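You operate a simulated robot arm through the tools that you are given. There is no shell and no other tool.

You are at the controls of a simulated two-armed robot. One attempt, no reset.

JOB
Pick up the grey sleeve from the upper shelf of the low rack with one hand, pass it to the other hand and put it on the third shelf from the bottom of the tall rack.

Only the result counts: the job must be done as asked and must still hold three seconds after the hand-in. Knocking over, shifting, dropping, spilling or breaking anything else fails it.

ROBOT AND FRAMES
Two 6-joint arms with two-finger grippers on one trunk, on a base that moves. Base frame: it is fixed to the floor where the robot stands at the start and does not move with it; the origin is under the middle of the robot, x ahead of it, y to its left, z up. Units: m, rad, N and s.
The left shoulder is at the start at [0.03, 0.178, 0.963], the right one opposite. With the tool pointing down near the work surface each hand reaches from about 0.1 to 0.76 m from the robot's upright axis, wherever it stands, measured 20 degrees to its own side. Places, roughly: sleeve [-3, -0.25, 1.25]; third shelf of the tall rack [-3.1, -2.8, 1.2]. Payload 2.54 kg a hand.
The TCP of each hand is the grasp point between the finger pads, 0.03 m short of the fingertips. In the tool frame z runs along the fingers and y along their closing line. The gripper opens to 0.116 m; its body begins 0.095 m behind the TCP.
Orientation is that of the tool frame in the base frame, as a unit quaternion [w, x, y, z]. With the fingers straight down and closing along the base's y, the tool's x points along the base's -x, its y along +y and its z along -z.

CONTROLS
- The arms move only by the tool drive_tool. It takes "left_targets", "right_targets" or both (then of equal length, played together; a hand with none holds still); each is one flat list of numbers, 6 for each row, row after row: the shift along the tool's x, y, z in m, then the turn, a rotation vector about the tool's x, y, z in rad. In form: [x, y, z, rx, ry, rz, x, y, z, rx, ry, rz, ...]. A call has 1 to 20 rows; each row is the pose to reach, as a shift and turn from the pose commanded when the call began, along the tool's axes at that moment. "left_claw" and "right_claw" are, for a hand that has rows, the gripper command, from -1 (shut) to 1 (fully open), values between in proportion, set as the call begins (left out, the last holds). Each row takes 0.2 s and may step no farther than 0.05 m and 0.15 rad from the row before; otherwise, or with a gripper value out of range, the whole call is refused. A pose out of reach is approached as far as the arm can. The call stops where the force on the tool passes 40 N (or 10 N more than at its start, if that is more) or the arm is blocked; 0.2 s more then pass. Each finger travels about 0.153 m/s and halts on what it meets, pressing with about 28 N; the grip force reading is that of the motor and also rises with nothing between the fingers. The clock runs only during rows and for 0.2 s after the last one: add rows that repeat a pose to give the fingers time. It gives the time, the measured TCP pose, the force on the tool (base axes), the opening and the grip force at its end, in the units of the frame above (readings bear some noise), with the torque about the TCP (base axes, N m) and any sound that the robot's microphone picked up.
- Cameras (640 x 400 px; columns grow to the right, rows downward): "scene" is now at [0.0515, 0.0038, 1.6939]; the picture's right is [0.03, -1.00, 0.00], its down [-0.69, -0.02, -0.72] and it looks along [0.72, 0.02, -0.69] (base axes); focal length 287 px, centre (320, 200). "left" rides on the left gripper at [0.069, 0.015, -0.122] in its tool frame; the picture's right is [-0.21, 0.98, 0.00], its down [-0.83, -0.18, -0.53] and it looks along [-0.52, -0.11, 0.85] (tool axes); focal length 251 px, centre (320, 200). "right" rides on the right gripper at [0.069, -0.015, -0.122] in its tool frame; the picture's right is [0.21, 0.98, 0.00], its down [-0.83, 0.18, -0.53] and it looks along [-0.52, 0.11, 0.85] (tool axes); focal length 251 px, centre (320, 200). There is no depth. A picture from a camera that has moved, and an enlarged one, comes with that camera's place and axes in the base frame and with its lens.
- grab_frame(camera): a new picture of that camera. The clock stands still meanwhile.
- move_column(by): moves the trunk up (or, below 0, down) by that many m; the arms and the scene camera ride with it, the base frame stays. It gives what a move gives, with no picture.
- roll_base(legs): drives the robot by 1 to 6 legs, each [ahead, left, turn to the left] in m, m and rad, along the robot's own axes; the way and the turn of a leg run together, so that a leg with both is an arc; at most 1.5 m and 3.142 rad a leg. The arms and the cameras ride along, it lands a little off, and it stops where it bumps. It gives what a move gives.
- turn_head(pan, tilt): turns the head with the scene camera to pan (to the left, within 2.496 rad either way) and tilt (down, from -0.506 to 1.204), counted from straight ahead of the robot. It gives what a move gives.
- inspect(camera, box): a new picture of the part [left, top, right, bottom] of that camera's present view, enlarged. The clock stands still meanwhile.
- hand_in(): hands the job in; it is judged then, once.

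Places have to be worked out from the pictures, the camera data and where the tool is seen. Open the grippers and draw the arms clear of the work before you hand the job in, unless the task says otherwise.

The tools are called after "Request:" as a command line: name --argument value ..., lists and objects as JSON in quotes. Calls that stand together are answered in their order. drive_tool: Moves the arms, as the interface text tells. Its arguments: {"type":"object","properties":{"left_targets":{"type":"array","items":{"type":"number"}},"left_claw":{"type":"number"},"right_targets":{"type":"array","items":{"type":"number"}},"right_claw":{"type":"number"}},"required":[]} The other tools are called the same way: move_column (by) moves the trunk up or down; roll_base (legs) drives the base; turn_head (pan, tilt) turns the head that bears the scene camera; grab_frame (camera) takes a picture; inspect (camera, box) takes an enlarged picture of a part of a camera's view; hand_in () hands the job in.

At the start:

```text
clock: 0.0
left_tool_pos: [0.503, 0.2007, 1.2137]
left_tool_rot: [0.0, 0.0, 1.0, -0.001]
left_force: [-0.3, -0.3, 0.9]
left_moment: [-0.02, 0.0, 0.0]
left_finger_gap: 0.1161
left_finger_force: 0.0
right_tool_pos: [0.4396, -0.2215, 1.2337]
right_tool_rot: [0.0, 0.0, 1.0, 0.0]
right_force: [-0.7, -0.4, -0.5]
right_moment: [-0.01, 0.02, -0.01]
right_finger_gap: 0.1162
right_finger_force: 0.0
trunk travel left (down, up): [-0.175, 0.365]
robot x, y, heading: [0.0006, -0.003, 0.002]
head pan, tilt (commanded): [0.033, 0.764]
```

scene: 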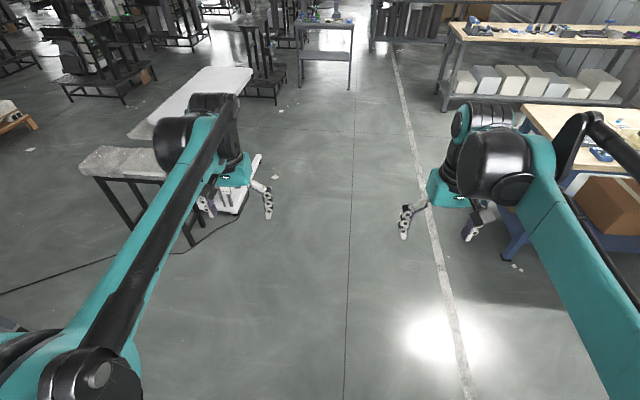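
right: 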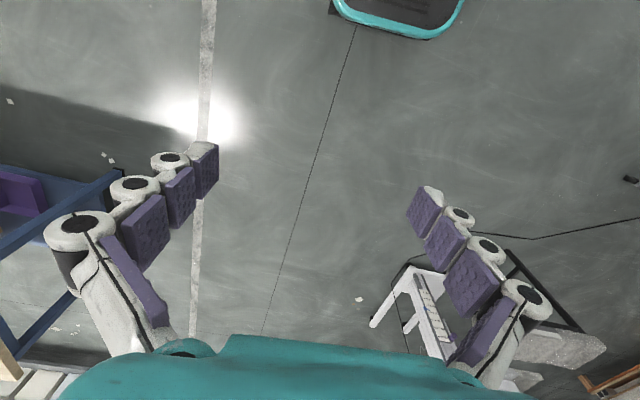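
left: 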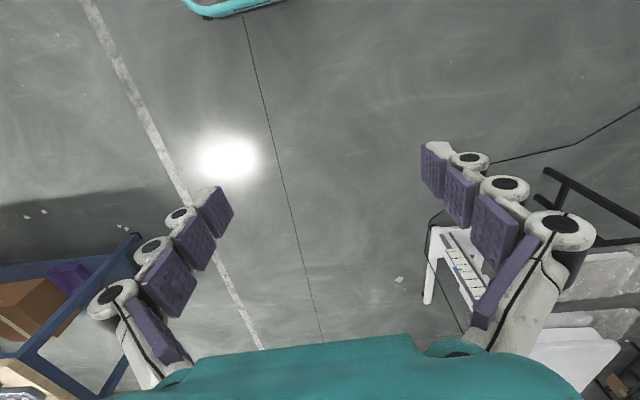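

The sleeve and the tall rack are behind the robot. I'll turn the head to look back before I drive.

Request:
turn_head --pan 2.49 --tilt 0.2

Request:
grab_frame --camera "scene"

Request:
turn_head --pan -2.49 --tilt 0.2

Request:
grab_frame --camera "scene"

```text
clock: 2.2
left_tool_pos: [0.5047, 0.1999, 1.2147]
left_tool_rot: [0.0, -0.001, 1.0, 0.0]
left_force: [0.0, -0.1, 0.4]
left_moment: [0.01, -0.02, -0.02]
left_finger_gap: 0.1158
left_finger_force: 0.1
right_tool_pos: [0.4384, -0.2216, 1.2342]
right_tool_rot: [0.0, 0.0, 1.0, -0.001]
right_force: [-0.7, 0.4, -0.5]
right_moment: [0.0, -0.03, -0.01]
right_finger_gap: 0.116
right_finger_force: 0.0
trunk travel left (down, up): [-0.175, 0.365]
robot x, y, heading: [0.0024, -0.0051, 0.0]
head pan, tilt (commanded): [2.491, 0.201]
```

```text
taken
camera scene: at [-0.1048, 0.0576, 1.7447], right [0.61, 0.8, 0.0], down [0.16, -0.12, -0.98], along [-0.78, 0.59, -0.2], focal length 287 px, centre (320, 200)
```

scene: 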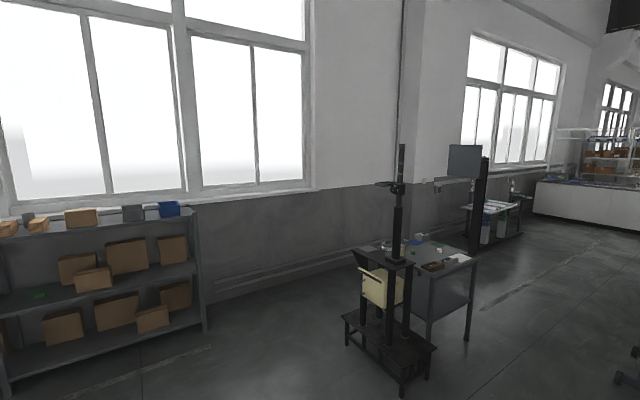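

```text
clock: 6.2
left_tool_pos: [0.5058, 0.201, 1.2153]
left_tool_rot: [0.0, 0.0, 1.0, 0.0]
left_force: [0.2, -0.4, 0.0]
left_moment: [0.03, 0.02, 0.03]
left_finger_gap: 0.116
left_finger_force: 0.1
right_tool_pos: [0.4389, -0.2213, 1.2335]
right_tool_rot: [-0.001, 0.0, 1.0, -0.001]
right_force: [-0.7, 0.5, -0.3]
right_moment: [0.02, -0.06, -0.02]
right_finger_gap: 0.1161
right_finger_force: 0.2
trunk travel left (down, up): [-0.175, 0.365]
robot x, y, heading: [-0.001, 0.001, -0.002]
head pan, tilt (commanded): [-2.491, 0.201]
```

```text
taken
camera scene: at [-0.1049, -0.0554, 1.7447], right [-0.61, 0.8, 0.0], down [0.16, 0.12, -0.98], along [-0.78, -0.59, -0.2], focal length 287 px, centre (320, 200)
```

scene: 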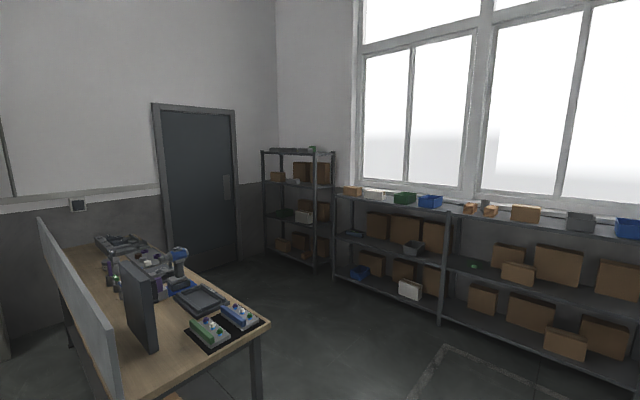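

The low rack runs along the rear wall, the tall rack stands in the corner, and a workbench is on the right. I'll zoom in to find the grey sleeve and see how the tall rack is laid out.

Request:
inspect --camera "scene" --box '[240, 130, 440, 280]'

Request:
inspect --camera "scene" --box '[430, 180, 640, 320]'

Request:
turn_head --pan -2.49 --tilt 0.7

Request:
grab_frame --camera "scene"

Request:
turn_head --pan -1.5 --tilt 0.7

Request:
grab_frame --camera "scene"

```text
2.67 times, centred on (340, 205) of scene
camera zoom: at [-0.1049, -0.0554, 1.7447], right [-0.61, 0.8, 0.0], down [0.16, 0.12, -0.98], along [-0.78, -0.59, -0.2], focal length 766 px, centre (267, 187)
```

zoom: 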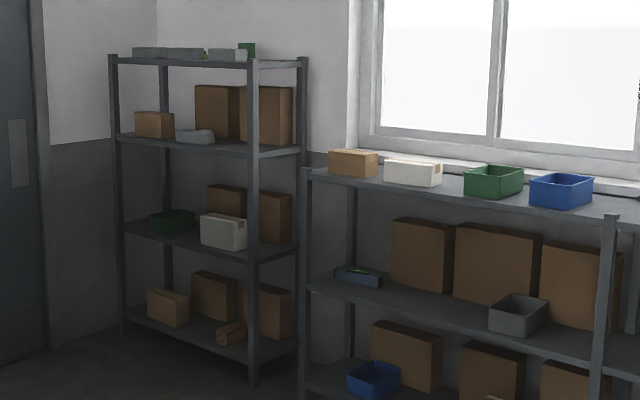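

```text
2.86 times, centred on (535, 250) of scene
camera zoom: at [-0.1049, -0.0554, 1.7447], right [-0.61, 0.8, 0.0], down [0.16, 0.12, -0.98], along [-0.78, -0.59, -0.2], focal length 820 px, centre (-294, 57)
```

zoom: 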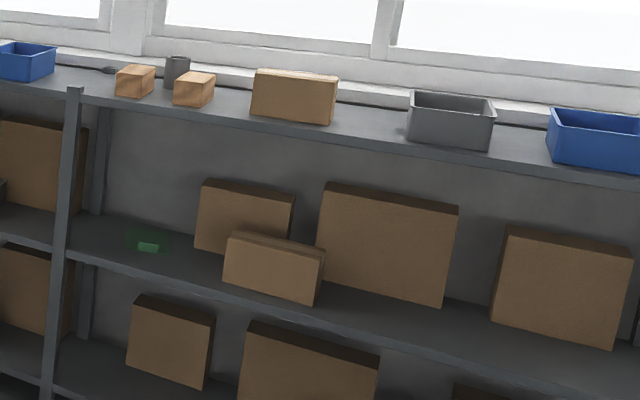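

```text
clock: 7.1
left_tool_pos: [0.5055, 0.2012, 1.2147]
left_tool_rot: [0.0, -0.001, 1.0, 0.0]
left_force: [-0.2, 0.2, 0.1]
left_moment: [0.0, -0.02, 0.0]
left_finger_gap: 0.1161
left_finger_force: 0.0
right_tool_pos: [0.4393, -0.2225, 1.2331]
right_tool_rot: [0.0, 0.0, 1.0, 0.0]
right_force: [0.1, -0.4, -0.3]
right_moment: [0.05, 0.0, 0.0]
right_finger_gap: 0.116
right_finger_force: 0.1
trunk travel left (down, up): [-0.175, 0.365]
robot x, y, heading: [-0.0001, 0.0035, 0.0]
head pan, tilt (commanded): [-2.491, 0.7]
```

```text
taken
camera scene: at [-0.0984, -0.0504, 1.6994], right [-0.61, 0.8, 0.0], down [0.51, 0.39, -0.77], along [-0.61, -0.46, -0.64], focal length 287 px, centre (320, 200)
```

scene: 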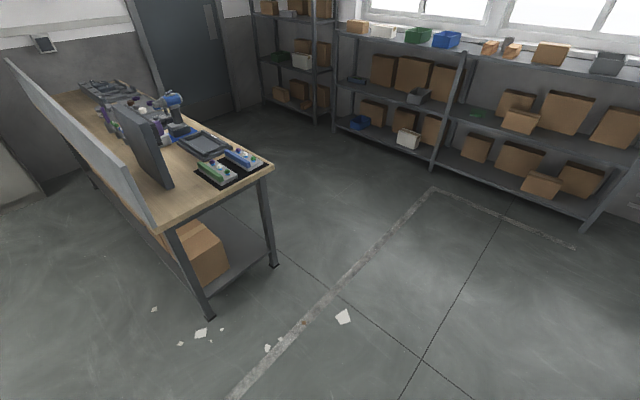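

```text
clock: 8.3
left_tool_pos: [0.504, 0.201, 1.2156]
left_tool_rot: [-0.001, 0.0, 1.0, 0.0]
left_force: [0.3, 0.0, -0.2]
left_moment: [-0.03, -0.01, 0.01]
left_finger_gap: 0.1161
left_finger_force: 0.1
right_tool_pos: [0.4396, -0.223, 1.2341]
right_tool_rot: [0.0, 0.0, 1.0, 0.0]
right_force: [-0.1, -0.2, 0.4]
right_moment: [0.01, 0.0, 0.02]
right_finger_gap: 0.116
right_finger_force: 0.1
trunk travel left (down, up): [-0.175, 0.365]
robot x, y, heading: [-0.0021, 0.0013, -0.001]
head pan, tilt (commanded): [-1.499, 0.7]
```

```text
taken
camera scene: at [-0.0248, -0.0836, 1.6993], right [-1.0, -0.07, 0.0], down [-0.05, 0.64, -0.76], along [0.05, -0.76, -0.64], focal length 287 px, centre (320, 200)
```

scene: 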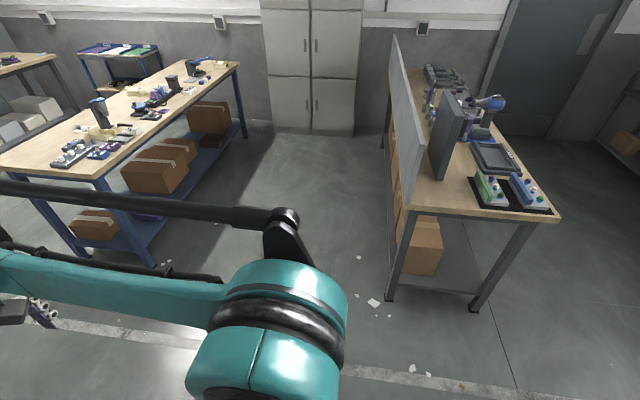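

The sleeve looks like the dark grey cylinder behind the two small orange boxes on the low rack's top shelf. Next I'll check how much room there is to turn on the left, and how big the robot's base is.

Request:
turn_head --pan 1.5 --tilt 0.7

Request:
grab_frame --camera "scene"

Request:
turn_head --pan 0.0 --tilt 1.2

Request:
grab_frame --camera "scene"

```text
clock: 10.9
left_tool_pos: [0.5043, 0.2008, 1.2148]
left_tool_rot: [0.0, 0.0, 1.0, -0.001]
left_force: [0.1, 0.2, 0.2]
left_moment: [0.0, 0.02, -0.02]
left_finger_gap: 0.1159
left_finger_force: 0.0
right_tool_pos: [0.4391, -0.2214, 1.2334]
right_tool_rot: [0.0, 0.0, 1.0, 0.0]
right_force: [0.1, -0.4, 0.5]
right_moment: [-0.03, 0.0, -0.02]
right_finger_gap: 0.1162
right_finger_force: 0.2
trunk travel left (down, up): [-0.175, 0.365]
robot x, y, heading: [0.0002, 0.0009, 0.001]
head pan, tilt (commanded): [1.499, 0.7]
```

```text
taken
camera scene: at [-0.0246, 0.0858, 1.6993], right [1.0, -0.07, 0.0], down [-0.05, -0.64, -0.76], along [0.05, 0.76, -0.64], focal length 287 px, centre (320, 200)
```

scene: 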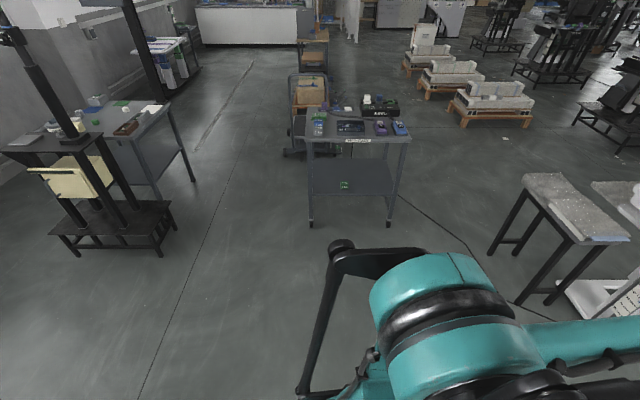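

```text
clock: 12.6
left_tool_pos: [0.5045, 0.2018, 1.2142]
left_tool_rot: [-0.001, 0.0, 1.0, 0.0]
left_force: [-0.4, -0.4, 0.2]
left_moment: [-0.01, -0.02, -0.02]
left_finger_gap: 0.1159
left_finger_force: 0.0
right_tool_pos: [0.4393, -0.221, 1.2338]
right_tool_rot: [0.0, 0.0, 1.0, 0.0]
right_force: [-0.2, -0.4, -0.1]
right_moment: [0.01, -0.04, 0.0]
right_finger_gap: 0.1159
right_finger_force: 0.1
trunk travel left (down, up): [-0.175, 0.365]
robot x, y, heading: [0.0011, -0.0005, -0.006]
head pan, tilt (commanded): [0.0, 1.201]
```

```text
taken
camera scene: at [0.0252, 0.0011, 1.6633], right [0.0, -1.0, 0.0], down [-0.93, 0.0, -0.36], along [0.36, 0.0, -0.93], focal length 287 px, centre (320, 200)
```

scene: 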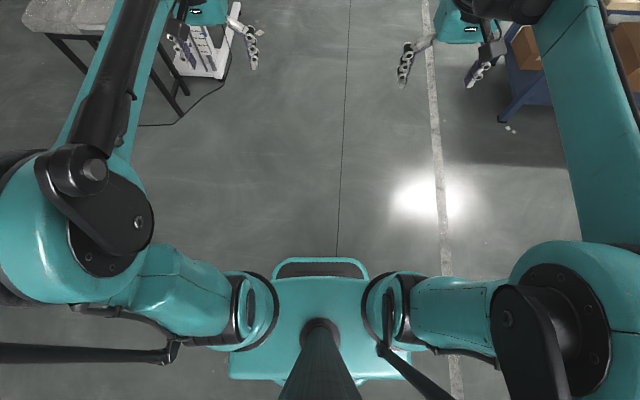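

There is room to turn on the spot. I'll turn left by π and drive about 1.2 m toward the low rack, then look at it straight on.

Request:
roll_base --legs '[[0, 0, 3.14], [1.3, 0, 0]]'

Request:
turn_head --pan 0.0 --tilt 0.45

Request:
grab_frame --camera "scene"

```text
clock: 26.5
left_tool_pos: [-1.8024, -0.2226, 1.2136]
left_tool_rot: [0.0, 1.0, 0.005, -0.001]
left_force: [-0.8, 0.0, -0.2]
left_moment: [0.02, -0.01, -0.03]
left_finger_gap: 0.1159
left_finger_force: 0.0
right_tool_pos: [-1.742, 0.2013, 1.2341]
right_tool_rot: [0.0, 1.0, 0.005, 0.0]
right_force: [0.0, -0.2, -0.3]
right_moment: [-0.01, 0.02, 0.01]
right_finger_gap: 0.1162
right_finger_force: 0.1
trunk travel left (down, up): [-0.175, 0.365]
robot x, y, heading: [-1.2996, -0.0154, -3.13]
head pan, tilt (commanded): [0.0, 1.201]
```

```text
clock: 27.6
left_tool_pos: [-1.8026, -0.2212, 1.214]
left_tool_rot: [0.0, 1.0, 0.005, 0.0]
left_force: [-0.5, 0.7, -0.3]
left_moment: [-0.03, 0.02, 0.04]
left_finger_gap: 0.116
left_finger_force: 0.1
right_tool_pos: [-1.7417, 0.2004, 1.2333]
right_tool_rot: [0.0, 1.0, 0.005, 0.0]
right_force: [-0.3, -0.8, 0.2]
right_moment: [0.01, 0.0, 0.01]
right_finger_gap: 0.1159
right_finger_force: 0.1
trunk travel left (down, up): [-0.175, 0.365]
robot x, y, heading: [-1.303, -0.0131, -3.133]
head pan, tilt (commanded): [0.0, 0.45]
```

```text
taken
camera scene: at [-1.3638, -0.0152, 1.7214], right [-0.01, 1.0, 0.0], down [0.44, 0.0, -0.9], along [-0.9, -0.01, -0.44], focal length 287 px, centre (320, 200)
```

scene: 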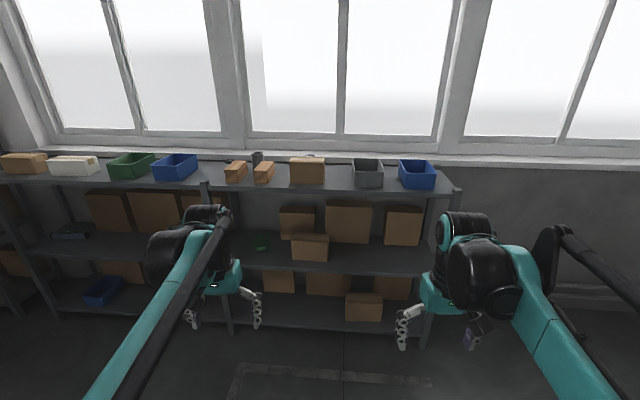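

Request:
inspect --camera "scene" --box '[200, 130, 330, 211]'

Request:
inspect --camera "scene" --box '[140, 140, 480, 350]'

```text
4.92 times, centred on (265, 170) of scene
camera zoom: at [-1.3638, -0.0152, 1.7214], right [-0.01, 1.0, 0.0], down [0.44, 0.0, -0.9], along [-0.9, -0.01, -0.44], focal length 1413 px, centre (591, 345)
```

zoom: 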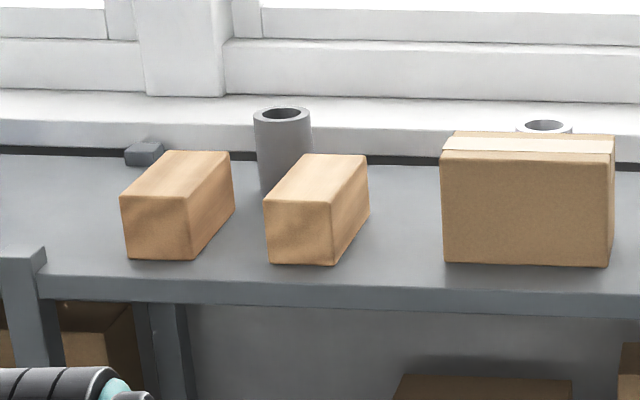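

```text
1.88 times, centred on (310, 245) of scene
camera zoom: at [-1.3638, -0.0152, 1.7214], right [-0.01, 1.0, 0.0], down [0.44, 0.0, -0.9], along [-0.9, -0.01, -0.44], focal length 540 px, centre (339, 115)
```

zoom: 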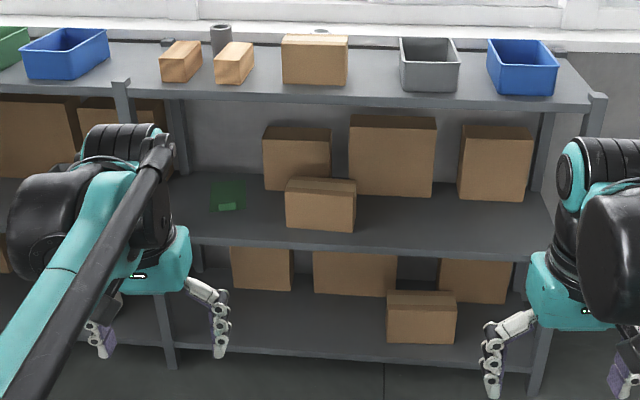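

The sleeve is clear now. It is an open grey tube about 0.074 m in diameter, near [-3.08, -0.42], standing on a shelf at z≈1.1 behind two small boxes. I'll raise the trunk so the hands clear the shelf contents, then move nearer with the sleeve in front of the right shoulder.

Request:
move_column --by 0.22

Request:
roll_base --legs '[[0.65, 0, 0], [0, 0.58, 0]]'

Request:
turn_head --pan 0.0 --tilt 0.6

Request:
grab_frame --camera "scene"

Request:
grab_frame --camera "right"

```text
clock: 29.9
left_tool_pos: [-1.8027, -0.2221, 1.4343]
left_tool_rot: [0.001, 1.0, 0.006, 0.0]
left_force: [-0.4, 0.1, 0.4]
left_moment: [0.0, 0.01, -0.02]
left_finger_gap: 0.1162
left_finger_force: 0.0
right_tool_pos: [-1.7409, 0.2022, 1.4554]
right_tool_rot: [0.0, 1.0, 0.005, 0.0]
right_force: [1.5, 0.0, -0.5]
right_moment: [0.05, 0.0, -0.01]
right_finger_gap: 0.116
right_finger_force: 0.1
trunk travel left (down, up): [-0.395, 0.145]
robot x, y, heading: [-1.3001, -0.0144, -3.131]
head pan, tilt (commanded): [0.0, 0.45]
```

```text
clock: 36.4
left_tool_pos: [-2.4364, -0.8121, 1.4339]
left_tool_rot: [0.0, 1.0, 0.007, 0.0]
left_force: [-1.2, -0.3, 0.3]
left_moment: [-0.02, -0.01, 0.0]
left_finger_gap: 0.1162
left_finger_force: 0.0
right_tool_pos: [-2.3785, -0.3878, 1.4536]
right_tool_rot: [-0.001, 1.0, 0.008, -0.001]
right_force: [0.6, 0.5, 0.7]
right_moment: [0.01, 0.01, 0.03]
right_finger_gap: 0.1159
right_finger_force: 0.1
trunk travel left (down, up): [-0.395, 0.145]
robot x, y, heading: [-1.9375, -0.6001, -3.129]
head pan, tilt (commanded): [0.0, 0.45]
```

```text
clock: 37.1
left_tool_pos: [-2.4373, -0.8125, 1.435]
left_tool_rot: [0.0, 1.0, 0.008, -0.001]
left_force: [-0.4, -0.2, -0.1]
left_moment: [0.03, 0.03, 0.02]
left_finger_gap: 0.1159
left_finger_force: 0.1
right_tool_pos: [-2.3793, -0.3887, 1.4547]
right_tool_rot: [0.0, 1.0, 0.007, 0.0]
right_force: [0.2, -0.8, -0.8]
right_moment: [0.02, -0.01, 0.02]
right_finger_gap: 0.116
right_finger_force: 0.0
trunk travel left (down, up): [-0.395, 0.145]
robot x, y, heading: [-1.9339, -0.6017, -3.122]
head pan, tilt (commanded): [0.0, 0.6]
```

```text
taken
camera scene: at [-1.9956, -0.6034, 1.928], right [-0.02, 1.0, 0.0], down [0.56, 0.01, -0.83], along [-0.83, -0.01, -0.56], focal length 287 px, centre (320, 200)
```

scene: 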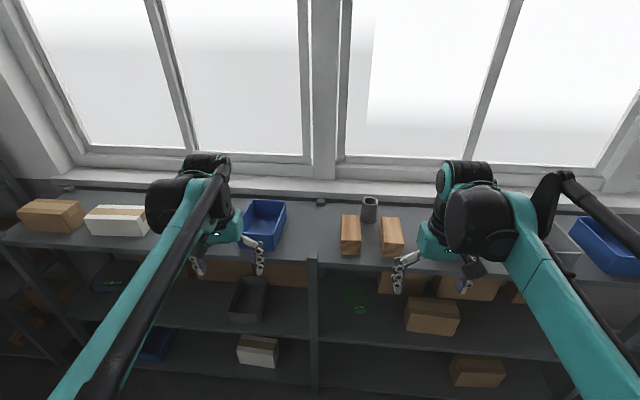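

```text
taken
camera right: at [-2.3105, -0.3729, 1.5767], right [0.23, -0.97, 0.0], down [-0.82, -0.19, 0.53], along [-0.52, -0.12, -0.85], focal length 251 px, centre (320, 200)
```

right: 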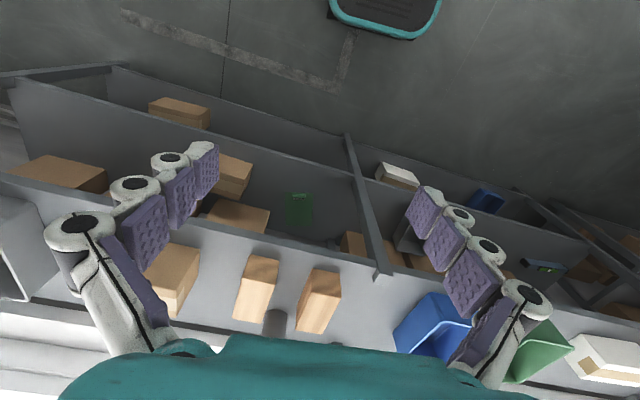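

I'm nearer now. I'll zoom in on the sleeve to get its position again from this new viewpoint.

Request:
inspect --camera "scene" --box '[290, 170, 450, 270]'

Request:
inspect --camera "right" --box '[200, 230, 360, 350]'

```text
4.00 times, centred on (370, 220) of scene
camera zoom: at [-1.9956, -0.6034, 1.928], right [-0.02, 1.0, 0.0], down [0.56, 0.01, -0.83], along [-0.83, -0.01, -0.56], focal length 1148 px, centre (120, 120)
```

zoom: 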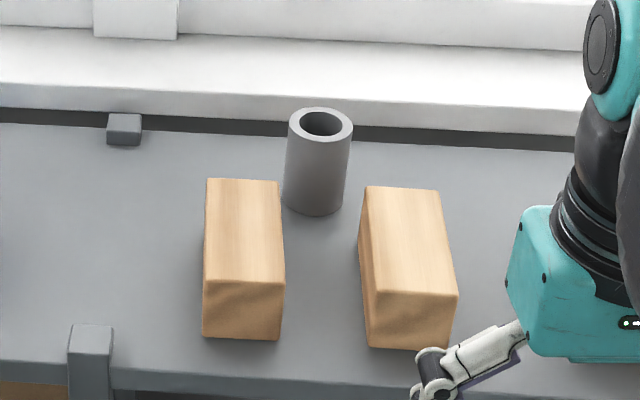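

```text
3.33 times, centred on (280, 290) of right
camera zoom: at [-2.3105, -0.3729, 1.5767], right [0.23, -0.97, 0.0], down [-0.82, -0.19, 0.53], along [-0.52, -0.12, -0.85], focal length 838 px, centre (453, -100)
```

zoom: 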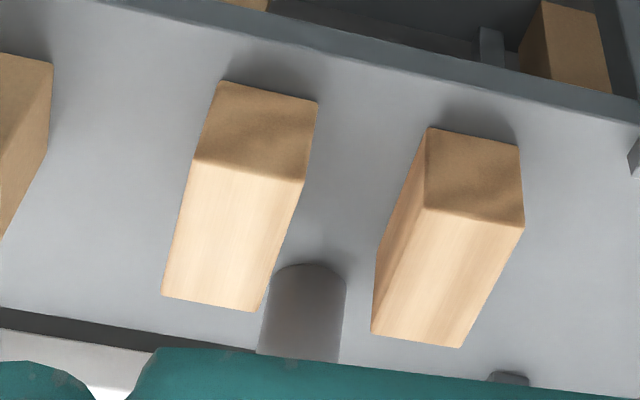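

I make the sleeve axis about (-3.067, -0.395), with its top at z≈1.20 and the shelf at about 1.10. Before planning the grasp I'll look closely at the gripper shape.

Request:
inspect --camera "scene" --box '[370, 160, 530, 310]'

Request:
inspect --camera "scene" --box '[140, 150, 300, 300]'

Request:
grab_frame --camera "left"

```text
2.67 times, centred on (450, 235) of scene
camera zoom: at [-1.9956, -0.6034, 1.928], right [-0.02, 1.0, 0.0], down [0.56, 0.01, -0.83], along [-0.83, -0.01, -0.56], focal length 766 px, centre (-27, 107)
```

zoom: 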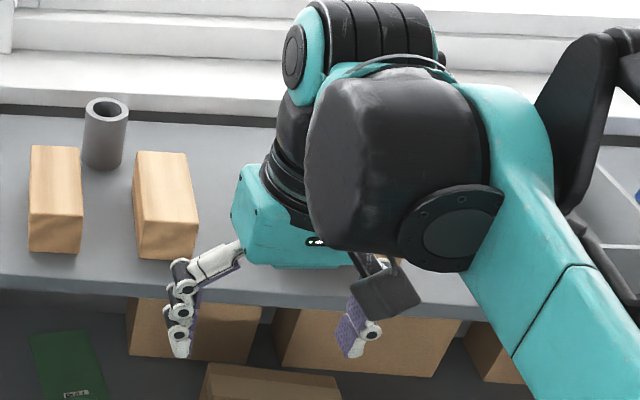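

```text
2.67 times, centred on (220, 225) of scene
camera zoom: at [-1.9956, -0.6034, 1.928], right [-0.02, 1.0, 0.0], down [0.56, 0.01, -0.83], along [-0.83, -0.01, -0.56], focal length 766 px, centre (587, 133)
```

zoom: 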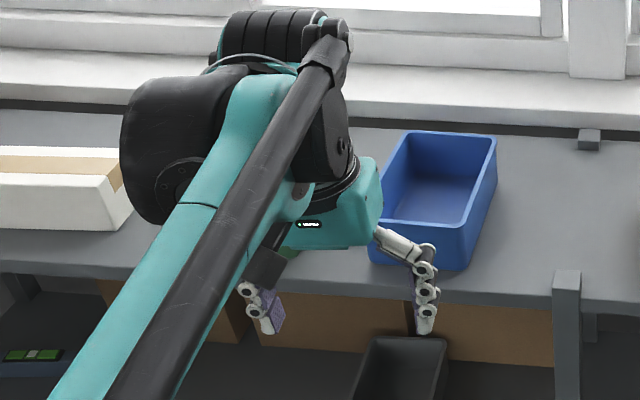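

```text
taken
camera left: at [-2.3676, -0.8268, 1.5565], right [-0.2, -0.98, 0.0], down [-0.83, 0.17, 0.53], along [-0.52, 0.11, -0.85], focal length 251 px, centre (320, 200)
```

left: 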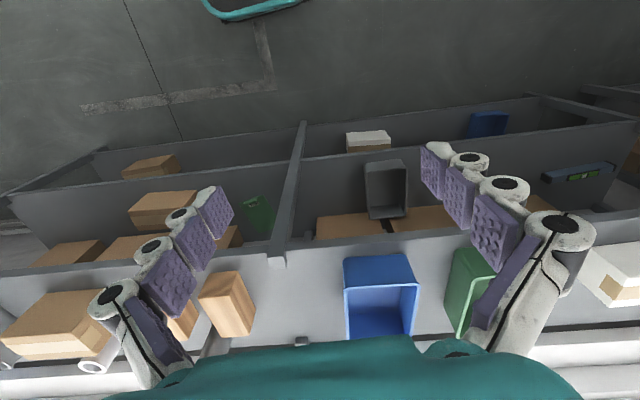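

Both hands are well above everything on the shelf (tips at about 1.40 or higher). I'll drive ahead 0.44 m, which brings the sleeve within the right hand's reach and keeps the base front about 0.1 m short of the rack.

Request:
roll_base --legs '[[0.43, 0, 0]]'

Request:
turn_head --pan -0.25 --tilt 0.85

Request:
grab_frame --camera "scene"

Request:
grab_frame --camera "right"

```text
clock: 39.7
left_tool_pos: [-2.8635, -0.821, 1.4339]
left_tool_rot: [0.001, 1.0, 0.01, 0.0]
left_force: [-0.7, -0.3, 0.1]
left_moment: [0.0, 0.02, 0.0]
left_finger_gap: 0.116
left_finger_force: 0.1
right_tool_pos: [-2.8079, -0.3996, 1.454]
right_tool_rot: [0.0, 1.0, 0.011, -0.001]
right_force: [0.6, 0.9, 1.4]
right_moment: [-0.01, -0.02, 0.0]
right_finger_gap: 0.1159
right_finger_force: 0.1
trunk travel left (down, up): [-0.395, 0.145]
robot x, y, heading: [-2.3632, -0.612, -3.119]
head pan, tilt (commanded): [0.0, 0.6]
```

```text
clock: 40.5
left_tool_pos: [-2.8635, -0.8223, 1.4335]
left_tool_rot: [0.0, 1.0, 0.011, 0.0]
left_force: [0.3, 0.7, -0.4]
left_moment: [0.01, 0.01, -0.02]
left_finger_gap: 0.1162
left_finger_force: 0.1
right_tool_pos: [-2.8068, -0.3974, 1.4538]
right_tool_rot: [-0.001, 1.0, 0.011, 0.0]
right_force: [1.0, -0.1, -0.3]
right_moment: [0.01, -0.03, -0.03]
right_finger_gap: 0.1159
right_finger_force: 0.1
trunk travel left (down, up): [-0.395, 0.145]
robot x, y, heading: [-2.3666, -0.6079, -3.123]
head pan, tilt (commanded): [-0.25, 0.85]
```

```text
taken
camera scene: at [-2.4117, -0.5912, 1.9071], right [0.23, 0.97, 0.0], down [0.73, -0.17, -0.66], along [-0.64, 0.15, -0.75], focal length 287 px, centre (320, 200)
```

scene: 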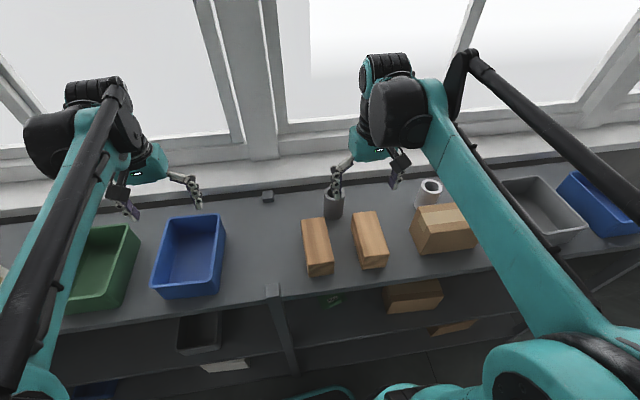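

```text
taken
camera right: at [-2.7399, -0.382, 1.5766], right [0.23, -0.97, 0.0], down [-0.82, -0.2, 0.53], along [-0.52, -0.12, -0.85], focal length 251 px, centre (320, 200)
```

right: 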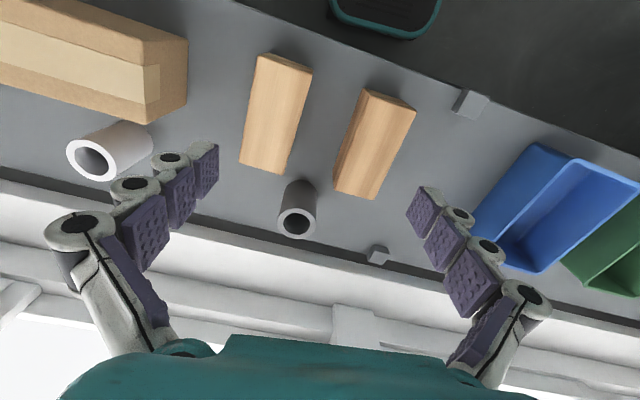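

The sleeve shows well in the right hand camera. I'll zoom in both views to measure it.

Request:
inspect --camera "right" --box '[230, 140, 390, 260]'

Request:
inspect --camera "scene" --box '[260, 160, 420, 280]'

```text
3.33 times, centred on (310, 200) of right
camera zoom: at [-2.7399, -0.382, 1.5766], right [0.23, -0.97, 0.0], down [-0.82, -0.2, 0.53], along [-0.52, -0.12, -0.85], focal length 838 px, centre (353, 200)
```

zoom: 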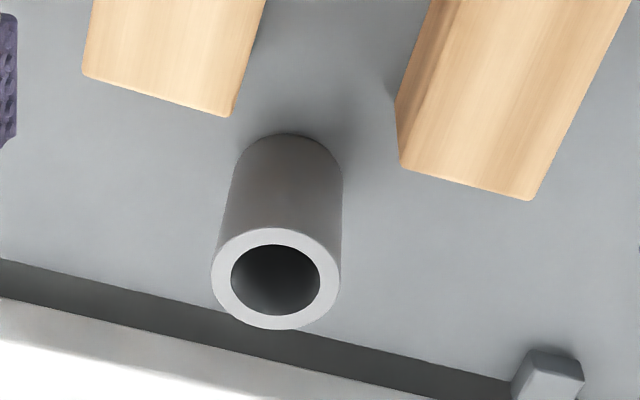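

```text
3.33 times, centred on (340, 220) of scene
camera zoom: at [-2.4117, -0.5912, 1.9071], right [0.23, 0.97, 0.0], down [0.73, -0.17, -0.66], along [-0.64, 0.15, -0.75], focal length 957 px, centre (253, 133)
```

zoom: 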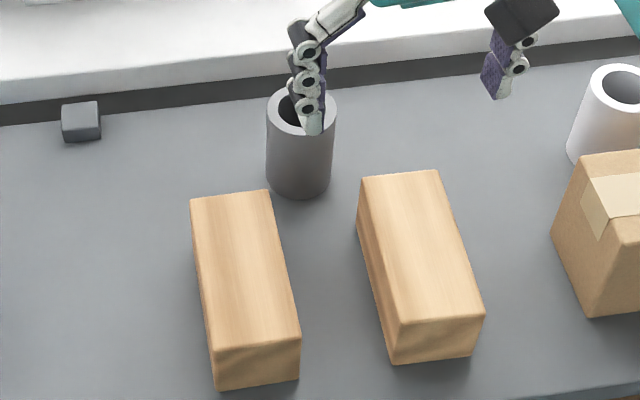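

I now put the sleeve axis at about (-3.031, -0.400), top z≈1.20, bottom ≈1.09, and the box backs at x≈-2.96. I'll move the right hand over the sleeve at its present height and check.

Request:
drive_tool --right_targets '[-0.03, 0, 0, 0, 0, 0, -0.06, 0, 0, 0, 0, 0, -0.09, 0, 0, 0, 0, 0, -0.12, 0, 0, 0, 0, 0, -0.15, 0, 0, 0, 0, 0, -0.18, -0.001, 0, 0, 0, 0, -0.205, -0.002, 0, 0, 0, 0, -0.224, -0.002, 0, 0, 0, 0, -0.224, -0.002, 0, 0, 0, 0]' --right_claw 1

Request:
grab_frame --camera "right"

Request:
grab_frame --camera "scene"

```text
clock: 42.5
left_tool_pos: [-2.8632, -0.8222, 1.4345]
left_tool_rot: [0.0, 1.0, 0.01, 0.0]
left_force: [-0.4, -1.2, 0.1]
left_moment: [0.0, 0.0, -0.02]
left_finger_gap: 0.116
left_finger_force: 0.0
right_tool_pos: [-3.0313, -0.4008, 1.4534]
right_tool_rot: [0.0, 1.0, 0.01, 0.0]
right_force: [0.9, 0.4, 0.4]
right_moment: [0.02, 0.03, -0.02]
right_finger_gap: 0.116
right_finger_force: 0.0
trunk travel left (down, up): [-0.395, 0.145]
robot x, y, heading: [-2.3629, -0.6068, -3.116]
head pan, tilt (commanded): [-0.25, 0.85]
```

```text
taken
camera right: at [-2.9631, -0.3849, 1.5763], right [0.23, -0.97, 0.0], down [-0.82, -0.2, 0.53], along [-0.52, -0.13, -0.85], focal length 251 px, centre (320, 200)
```

right: 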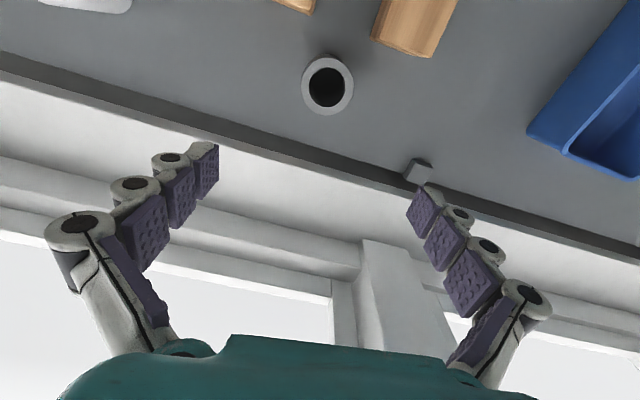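

```text
taken
camera scene: at [-2.4106, -0.5911, 1.9071], right [0.23, 0.97, 0.0], down [0.73, -0.17, -0.66], along [-0.64, 0.15, -0.75], focal length 287 px, centre (320, 200)
```

scene: 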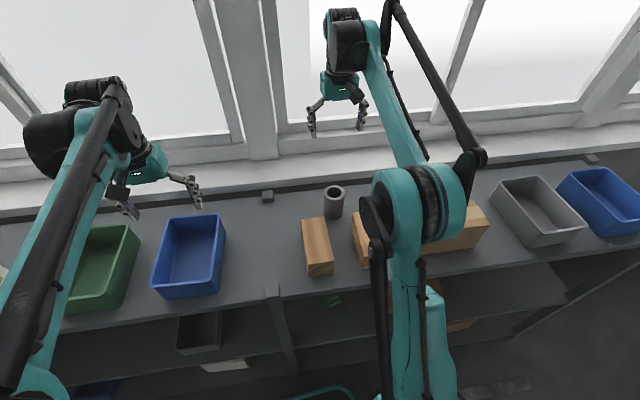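

Comparing this view with the earlier two puts the sleeve top at about (-3.005, -0.404, 1.23). I'll zoom in to confirm before descending.

Request:
inspect --camera "right" --box '[250, 30, 410, 150]'

Request:
inspect --camera "scene" --box '[260, 70, 420, 230]'

```text
3.33 times, centred on (330, 90) of right
camera zoom: at [-2.9631, -0.3849, 1.5763], right [0.23, -0.97, 0.0], down [-0.82, -0.2, 0.53], along [-0.52, -0.13, -0.85], focal length 838 px, centre (287, 567)
```

zoom: 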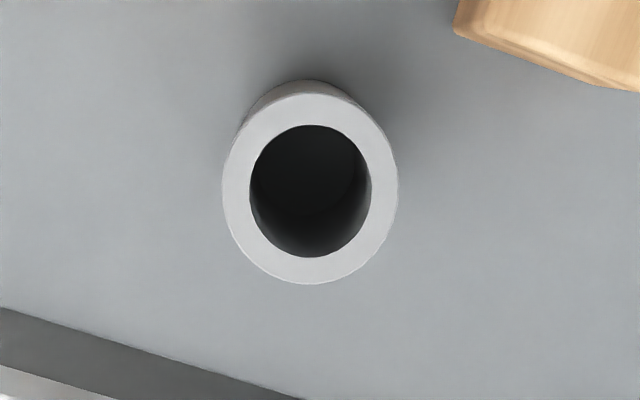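

```text
2.50 times, centred on (340, 150) of scene
camera zoom: at [-2.4106, -0.5911, 1.9071], right [0.23, 0.97, 0.0], down [0.73, -0.17, -0.66], along [-0.64, 0.15, -0.75], focal length 718 px, centre (270, 325)
```

zoom: 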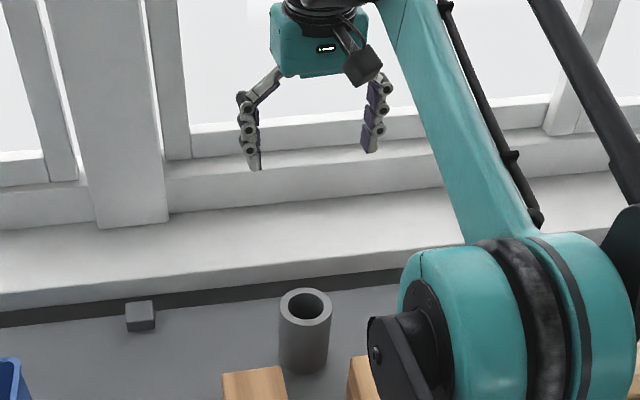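

The estimates agree: the sleeve top centre is (-3.007, -0.404, 1.23), with a diameter of about 0.067. I'll centre the hand over it and come down part of the way, then check alignment.

Request:
drive_tool --right_targets '[0.012, 0.002, 0, 0, 0, 0, 0.0242, 0.0037, 0, 0, 0, 0, 0.0242, 0.0037, 0.03, 0, 0, 0, 0.0242, 0.0037, 0.06, 0, 0, 0, 0.0242, 0.0037, 0.09, 0, 0, 0, 0.0242, 0.0037, 0.12, 0, 0, 0, 0.0242, 0.0037, 0.15, 0, 0, 0, 0.0242, 0.0037, 0.165, 0, 0, 0, 0.0242, 0.0037, 0.165, 0, 0, 0]' --right_claw 1

Request:
grab_frame --camera "right"

Request:
grab_frame --camera "scene"

Request:
inspect --camera "scene" --box '[260, 120, 420, 280]'

```text
clock: 44.5
left_tool_pos: [-2.8633, -0.8222, 1.4343]
left_tool_rot: [0.0, 1.0, 0.01, 0.0]
left_force: [0.8, -0.4, -0.4]
left_moment: [0.01, 0.0, 0.01]
left_finger_gap: 0.1158
left_finger_force: 0.0
right_tool_pos: [-3.0067, -0.4039, 1.2885]
right_tool_rot: [0.0, 1.0, 0.011, 0.0]
right_force: [0.4, -1.1, -0.9]
right_moment: [-0.03, -0.02, -0.02]
right_finger_gap: 0.1161
right_finger_force: 0.1
trunk travel left (down, up): [-0.395, 0.145]
robot x, y, heading: [-2.3642, -0.6162, -3.124]
head pan, tilt (commanded): [-0.25, 0.85]
```

```text
taken
camera right: at [-2.9392, -0.3877, 1.4114], right [0.23, -0.97, 0.0], down [-0.82, -0.2, 0.53], along [-0.52, -0.12, -0.85], focal length 251 px, centre (320, 200)
```

right: 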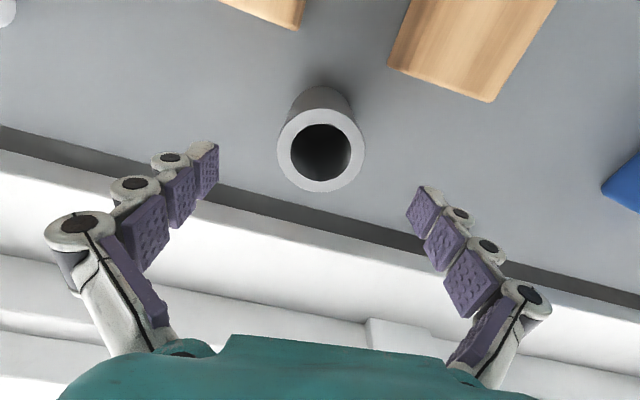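

```text
taken
camera scene: at [-2.4112, -0.5912, 1.907], right [0.23, 0.97, 0.0], down [0.73, -0.17, -0.66], along [-0.64, 0.15, -0.75], focal length 287 px, centre (320, 200)
```

scene: 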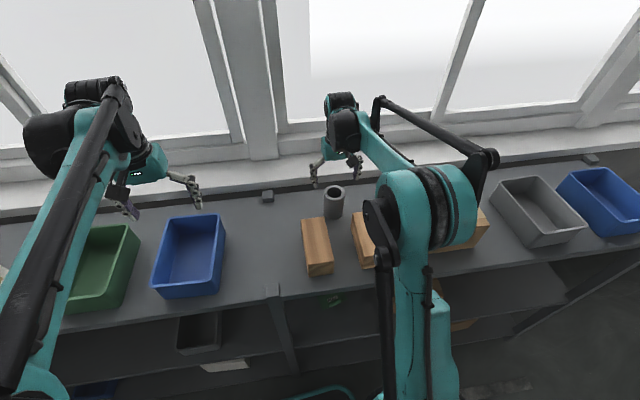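

```text
2.50 times, centred on (340, 200) of scene
camera zoom: at [-2.4112, -0.5912, 1.907], right [0.23, 0.97, 0.0], down [0.73, -0.17, -0.66], along [-0.64, 0.15, -0.75], focal length 718 px, centre (270, 200)
```

zoom: 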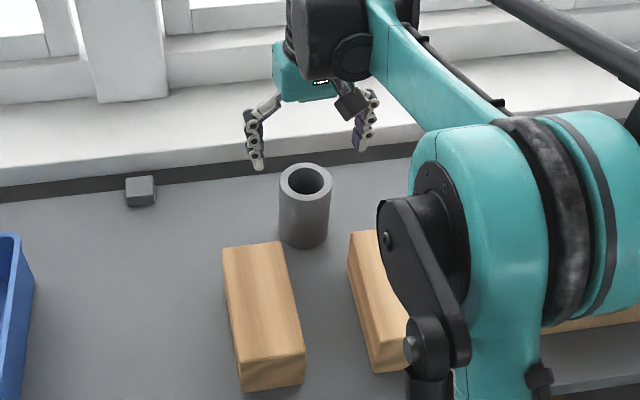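

The projected TCP axis passes through the ring centre, within 2 px, so the hand is aligned. I'll descend the last 0.079 m so the TCP is about 0.02 m below the sleeve's rim.

Request:
drive_tool --right_targets '[0, 0, 0.025, 0, 0, 0, 0, 0, 0.05, 0, 0, 0, 0, 0, 0.07, 0, 0, 0, 0, 0, 0.079, 0, 0, 0, 0, 0, 0.079, 0, 0, 0]' --right_claw 1

Request:
grab_frame --camera "right"

Request:
inspect --camera "scene" --box '[260, 120, 420, 280]'

```text
clock: 45.7
left_tool_pos: [-2.8637, -0.8228, 1.4352]
left_tool_rot: [0.0, 1.0, 0.011, 0.0]
left_force: [-0.7, -0.6, 0.1]
left_moment: [-0.02, -0.02, -0.01]
left_finger_gap: 0.1163
left_finger_force: 0.1
right_tool_pos: [-3.0068, -0.4042, 1.2098]
right_tool_rot: [0.001, 1.0, 0.01, 0.0]
right_force: [0.8, 0.3, -0.3]
right_moment: [0.0, 0.02, -0.03]
right_finger_gap: 0.116
right_finger_force: 0.0
trunk travel left (down, up): [-0.395, 0.145]
robot x, y, heading: [-2.3635, -0.6092, -3.117]
head pan, tilt (commanded): [-0.25, 0.85]
```

```text
taken
camera right: at [-2.9391, -0.3876, 1.3328], right [0.23, -0.97, 0.0], down [-0.82, -0.2, 0.53], along [-0.52, -0.13, -0.85], focal length 251 px, centre (320, 200)
```

right: 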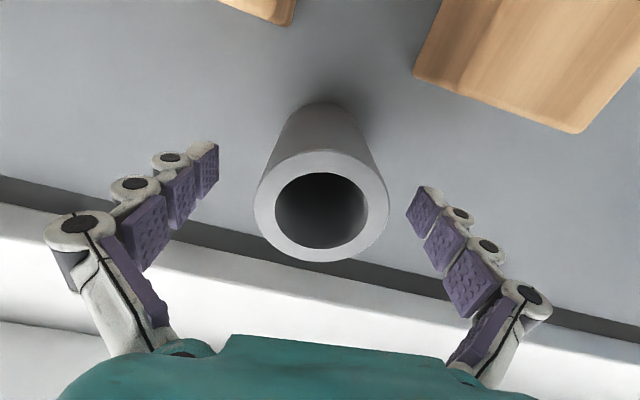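

```text
2.50 times, centred on (340, 200) of scene
camera zoom: at [-2.4112, -0.5912, 1.907], right [0.23, 0.97, 0.0], down [0.73, -0.17, -0.66], along [-0.64, 0.15, -0.75], focal length 718 px, centre (270, 200)
```

zoom: 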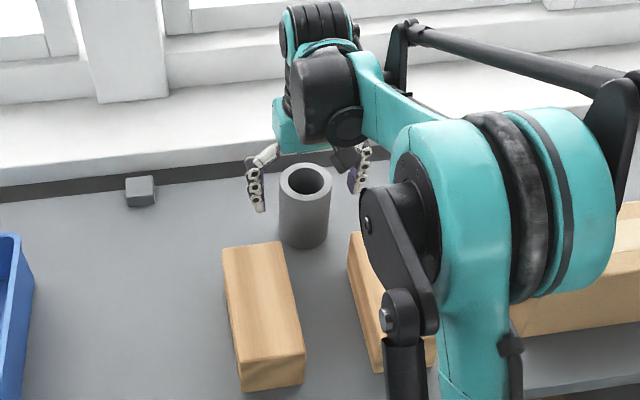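

The ring sits centred between the pads with the TCP about 0.015 m below the rim. I'll go 0.007 m deeper and then close the grip, with rows repeated to give the fingers time.

Request:
drive_tool --right_targets '[0, 0, 0.007, 0, 0, 0, 0, 0, 0.007, 0, 0, 0]' --right_claw 1

Request:
drive_tool --right_targets '[0, 0, 0, 0, 0, 0, 0, 0, 0, 0, 0, 0, 0, 0, 0, 0, 0, 0, 0, 0, 0, 0, 0, 0, 0, 0, 0, 0, 0, 0]' --right_claw -1

Request:
grab_frame --camera "right"

Request:
inspect --camera "scene" --box '[260, 120, 420, 280]'

```text
clock: 46.3
left_tool_pos: [-2.864, -0.8228, 1.4344]
left_tool_rot: [0.0, 1.0, 0.011, 0.001]
left_force: [-0.8, -0.5, -0.1]
left_moment: [0.0, 0.0, -0.06]
left_finger_gap: 0.1157
left_finger_force: 0.1
right_tool_pos: [-3.0072, -0.4038, 1.2027]
right_tool_rot: [0.0, 1.0, 0.011, 0.001]
right_force: [0.1, -0.6, 0.2]
right_moment: [-0.02, 0.0, 0.02]
right_finger_gap: 0.1159
right_finger_force: 0.1
trunk travel left (down, up): [-0.395, 0.145]
robot x, y, heading: [-2.3674, -0.612, -3.123]
head pan, tilt (commanded): [-0.25, 0.85]
```

```text
clock: 47.5
left_tool_pos: [-2.8634, -0.8217, 1.4345]
left_tool_rot: [0.001, 1.0, 0.011, 0.0]
left_force: [0.4, 0.1, 0.5]
left_moment: [0.01, -0.01, 0.0]
left_finger_gap: 0.1162
left_finger_force: 0.0
right_tool_pos: [-3.0075, -0.4042, 1.2039]
right_tool_rot: [0.0, 1.0, 0.011, 0.0]
right_force: [-2.4, -0.6, 8.4]
right_moment: [-0.2, 0.05, -0.03]
right_finger_gap: 0.0671
right_finger_force: 28.2
trunk travel left (down, up): [-0.395, 0.145]
robot x, y, heading: [-2.3636, -0.6132, -3.117]
head pan, tilt (commanded): [-0.25, 0.85]
```

```text
taken
camera right: at [-2.9392, -0.3879, 1.3261], right [0.23, -0.97, 0.0], down [-0.82, -0.2, 0.53], along [-0.52, -0.12, -0.85], focal length 251 px, centre (320, 200)
```

right: 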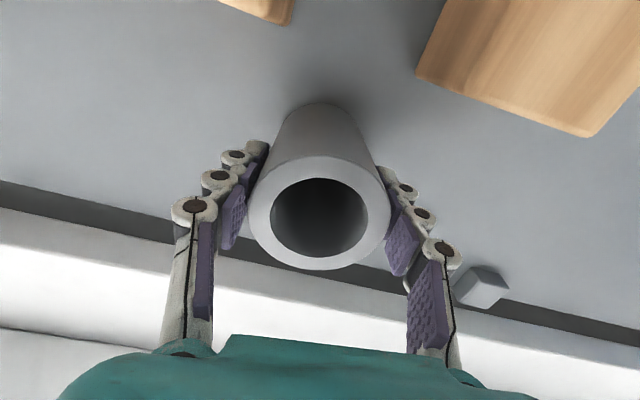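

```text
2.50 times, centred on (340, 200) of scene
camera zoom: at [-2.4111, -0.5915, 1.9071], right [0.23, 0.97, 0.0], down [0.73, -0.17, -0.66], along [-0.64, 0.15, -0.75], focal length 718 px, centre (270, 200)
```

zoom: 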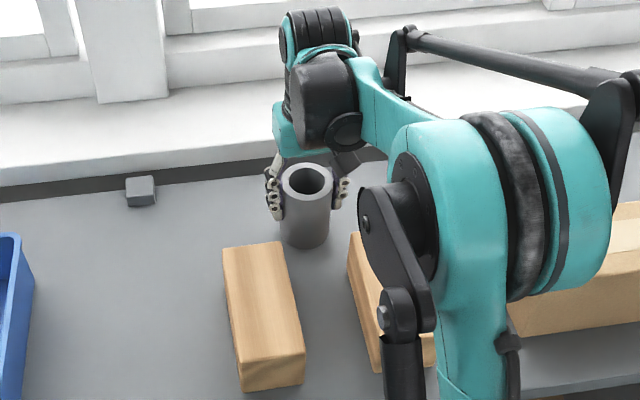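

The grip is on: gap 0.067 m, 28 N. I'll lift straight up to about 0.2 m and check that the sleeve stays in the grip.

Request:
drive_tool --right_targets '[0, 0, -0.01, 0, 0, 0, 0, 0, -0.03, 0, 0, 0, 0, 0, -0.06, 0, 0, 0, 0, 0, -0.09, 0, 0, 0, 0, 0, -0.12, 0, 0, 0, 0, 0, -0.15, 0, 0, 0, 0, 0, -0.18, 0, 0, 0, 0, 0, -0.21, 0, 0, 0, 0, 0, -0.24, 0, 0, 0, 0, 0, -0.24, 0, 0, 0]'

Request:
grab_frame --camera "right"

Request:
grab_frame --camera "scene"

```text
clock: 49.7
left_tool_pos: [-2.8659, -0.8215, 1.4334]
left_tool_rot: [0.0, 1.0, 0.01, 0.0]
left_force: [-0.6, 0.1, -0.3]
left_moment: [0.01, -0.06, 0.04]
left_finger_gap: 0.116
left_finger_force: 0.2
right_tool_pos: [-3.0073, -0.4031, 1.4441]
right_tool_rot: [0.0, 1.0, 0.011, 0.001]
right_force: [-0.6, -0.5, -2.7]
right_moment: [0.0, -0.03, -0.02]
right_finger_gap: 0.0669
right_finger_force: 27.7
trunk travel left (down, up): [-0.395, 0.145]
robot x, y, heading: [-2.3693, -0.6106, -3.123]
head pan, tilt (commanded): [-0.25, 0.85]
```

```text
taken
camera right: at [-2.9398, -0.3869, 1.5658], right [0.23, -0.97, 0.0], down [-0.82, -0.2, 0.53], along [-0.52, -0.13, -0.85], focal length 251 px, centre (320, 200)
```

right: 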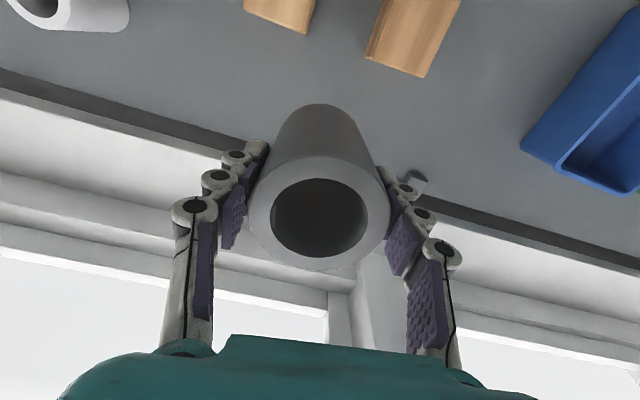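

```text
taken
camera scene: at [-2.412, -0.5909, 1.907], right [0.23, 0.97, 0.0], down [0.73, -0.17, -0.66], along [-0.64, 0.15, -0.75], focal length 287 px, centre (320, 200)
```

scene: 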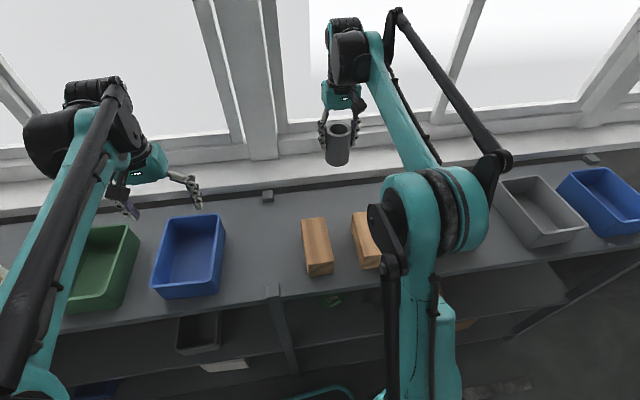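

The sleeve is lifted and secure at about 0.27 kg. I'll back the base away from the rack into open floor for the handover.

Request:
roll_base --legs '[[-0.55, 0, 0]]'

Request:
turn_head --pan 0.0 --tilt 0.7

Request:
grab_frame --camera "scene"

```text
clock: 52.8
left_tool_pos: [-2.3175, -0.8102, 1.4341]
left_tool_rot: [0.0, 1.0, 0.011, 0.001]
left_force: [-0.4, 0.4, -0.8]
left_moment: [-0.01, -0.02, 0.02]
left_finger_gap: 0.1159
left_finger_force: 0.1
right_tool_pos: [-2.461, -0.3936, 1.4429]
right_tool_rot: [0.001, 1.0, 0.011, 0.0]
right_force: [0.0, -0.2, -2.4]
right_moment: [0.01, -0.01, 0.03]
right_finger_gap: 0.0672
right_finger_force: 28.0
trunk travel left (down, up): [-0.395, 0.145]
robot x, y, heading: [-1.8186, -0.6027, -3.118]
head pan, tilt (commanded): [-0.25, 0.85]
```

```text
clock: 53.6
left_tool_pos: [-2.3175, -0.8105, 1.4345]
left_tool_rot: [0.0, 1.0, 0.011, 0.0]
left_force: [-1.3, -1.2, 0.5]
left_moment: [0.01, 0.0, 0.01]
left_finger_gap: 0.1158
left_finger_force: 0.1
right_tool_pos: [-2.4596, -0.3928, 1.4433]
right_tool_rot: [-0.001, 1.0, 0.011, 0.001]
right_force: [0.2, 0.6, -1.7]
right_moment: [-0.04, -0.05, 0.01]
right_finger_gap: 0.0672
right_finger_force: 28.0
trunk travel left (down, up): [-0.395, 0.145]
robot x, y, heading: [-1.8161, -0.6012, -3.121]
head pan, tilt (commanded): [0.0, 0.7]
```

```text
taken
camera scene: at [-1.8734, -0.5991, 1.9193], right [-0.02, 1.0, 0.0], down [0.64, 0.01, -0.76], along [-0.76, -0.02, -0.64], focal length 287 px, centre (320, 200)
```

scene: 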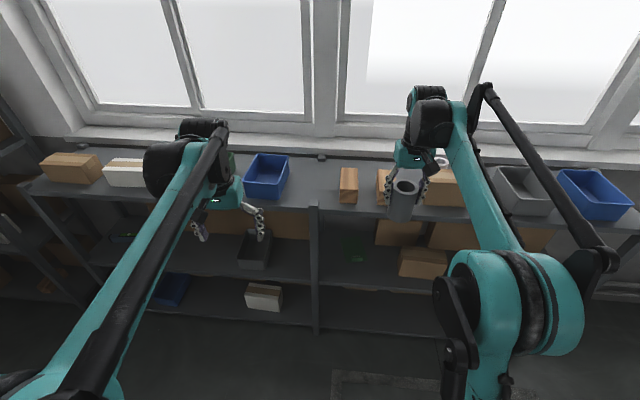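

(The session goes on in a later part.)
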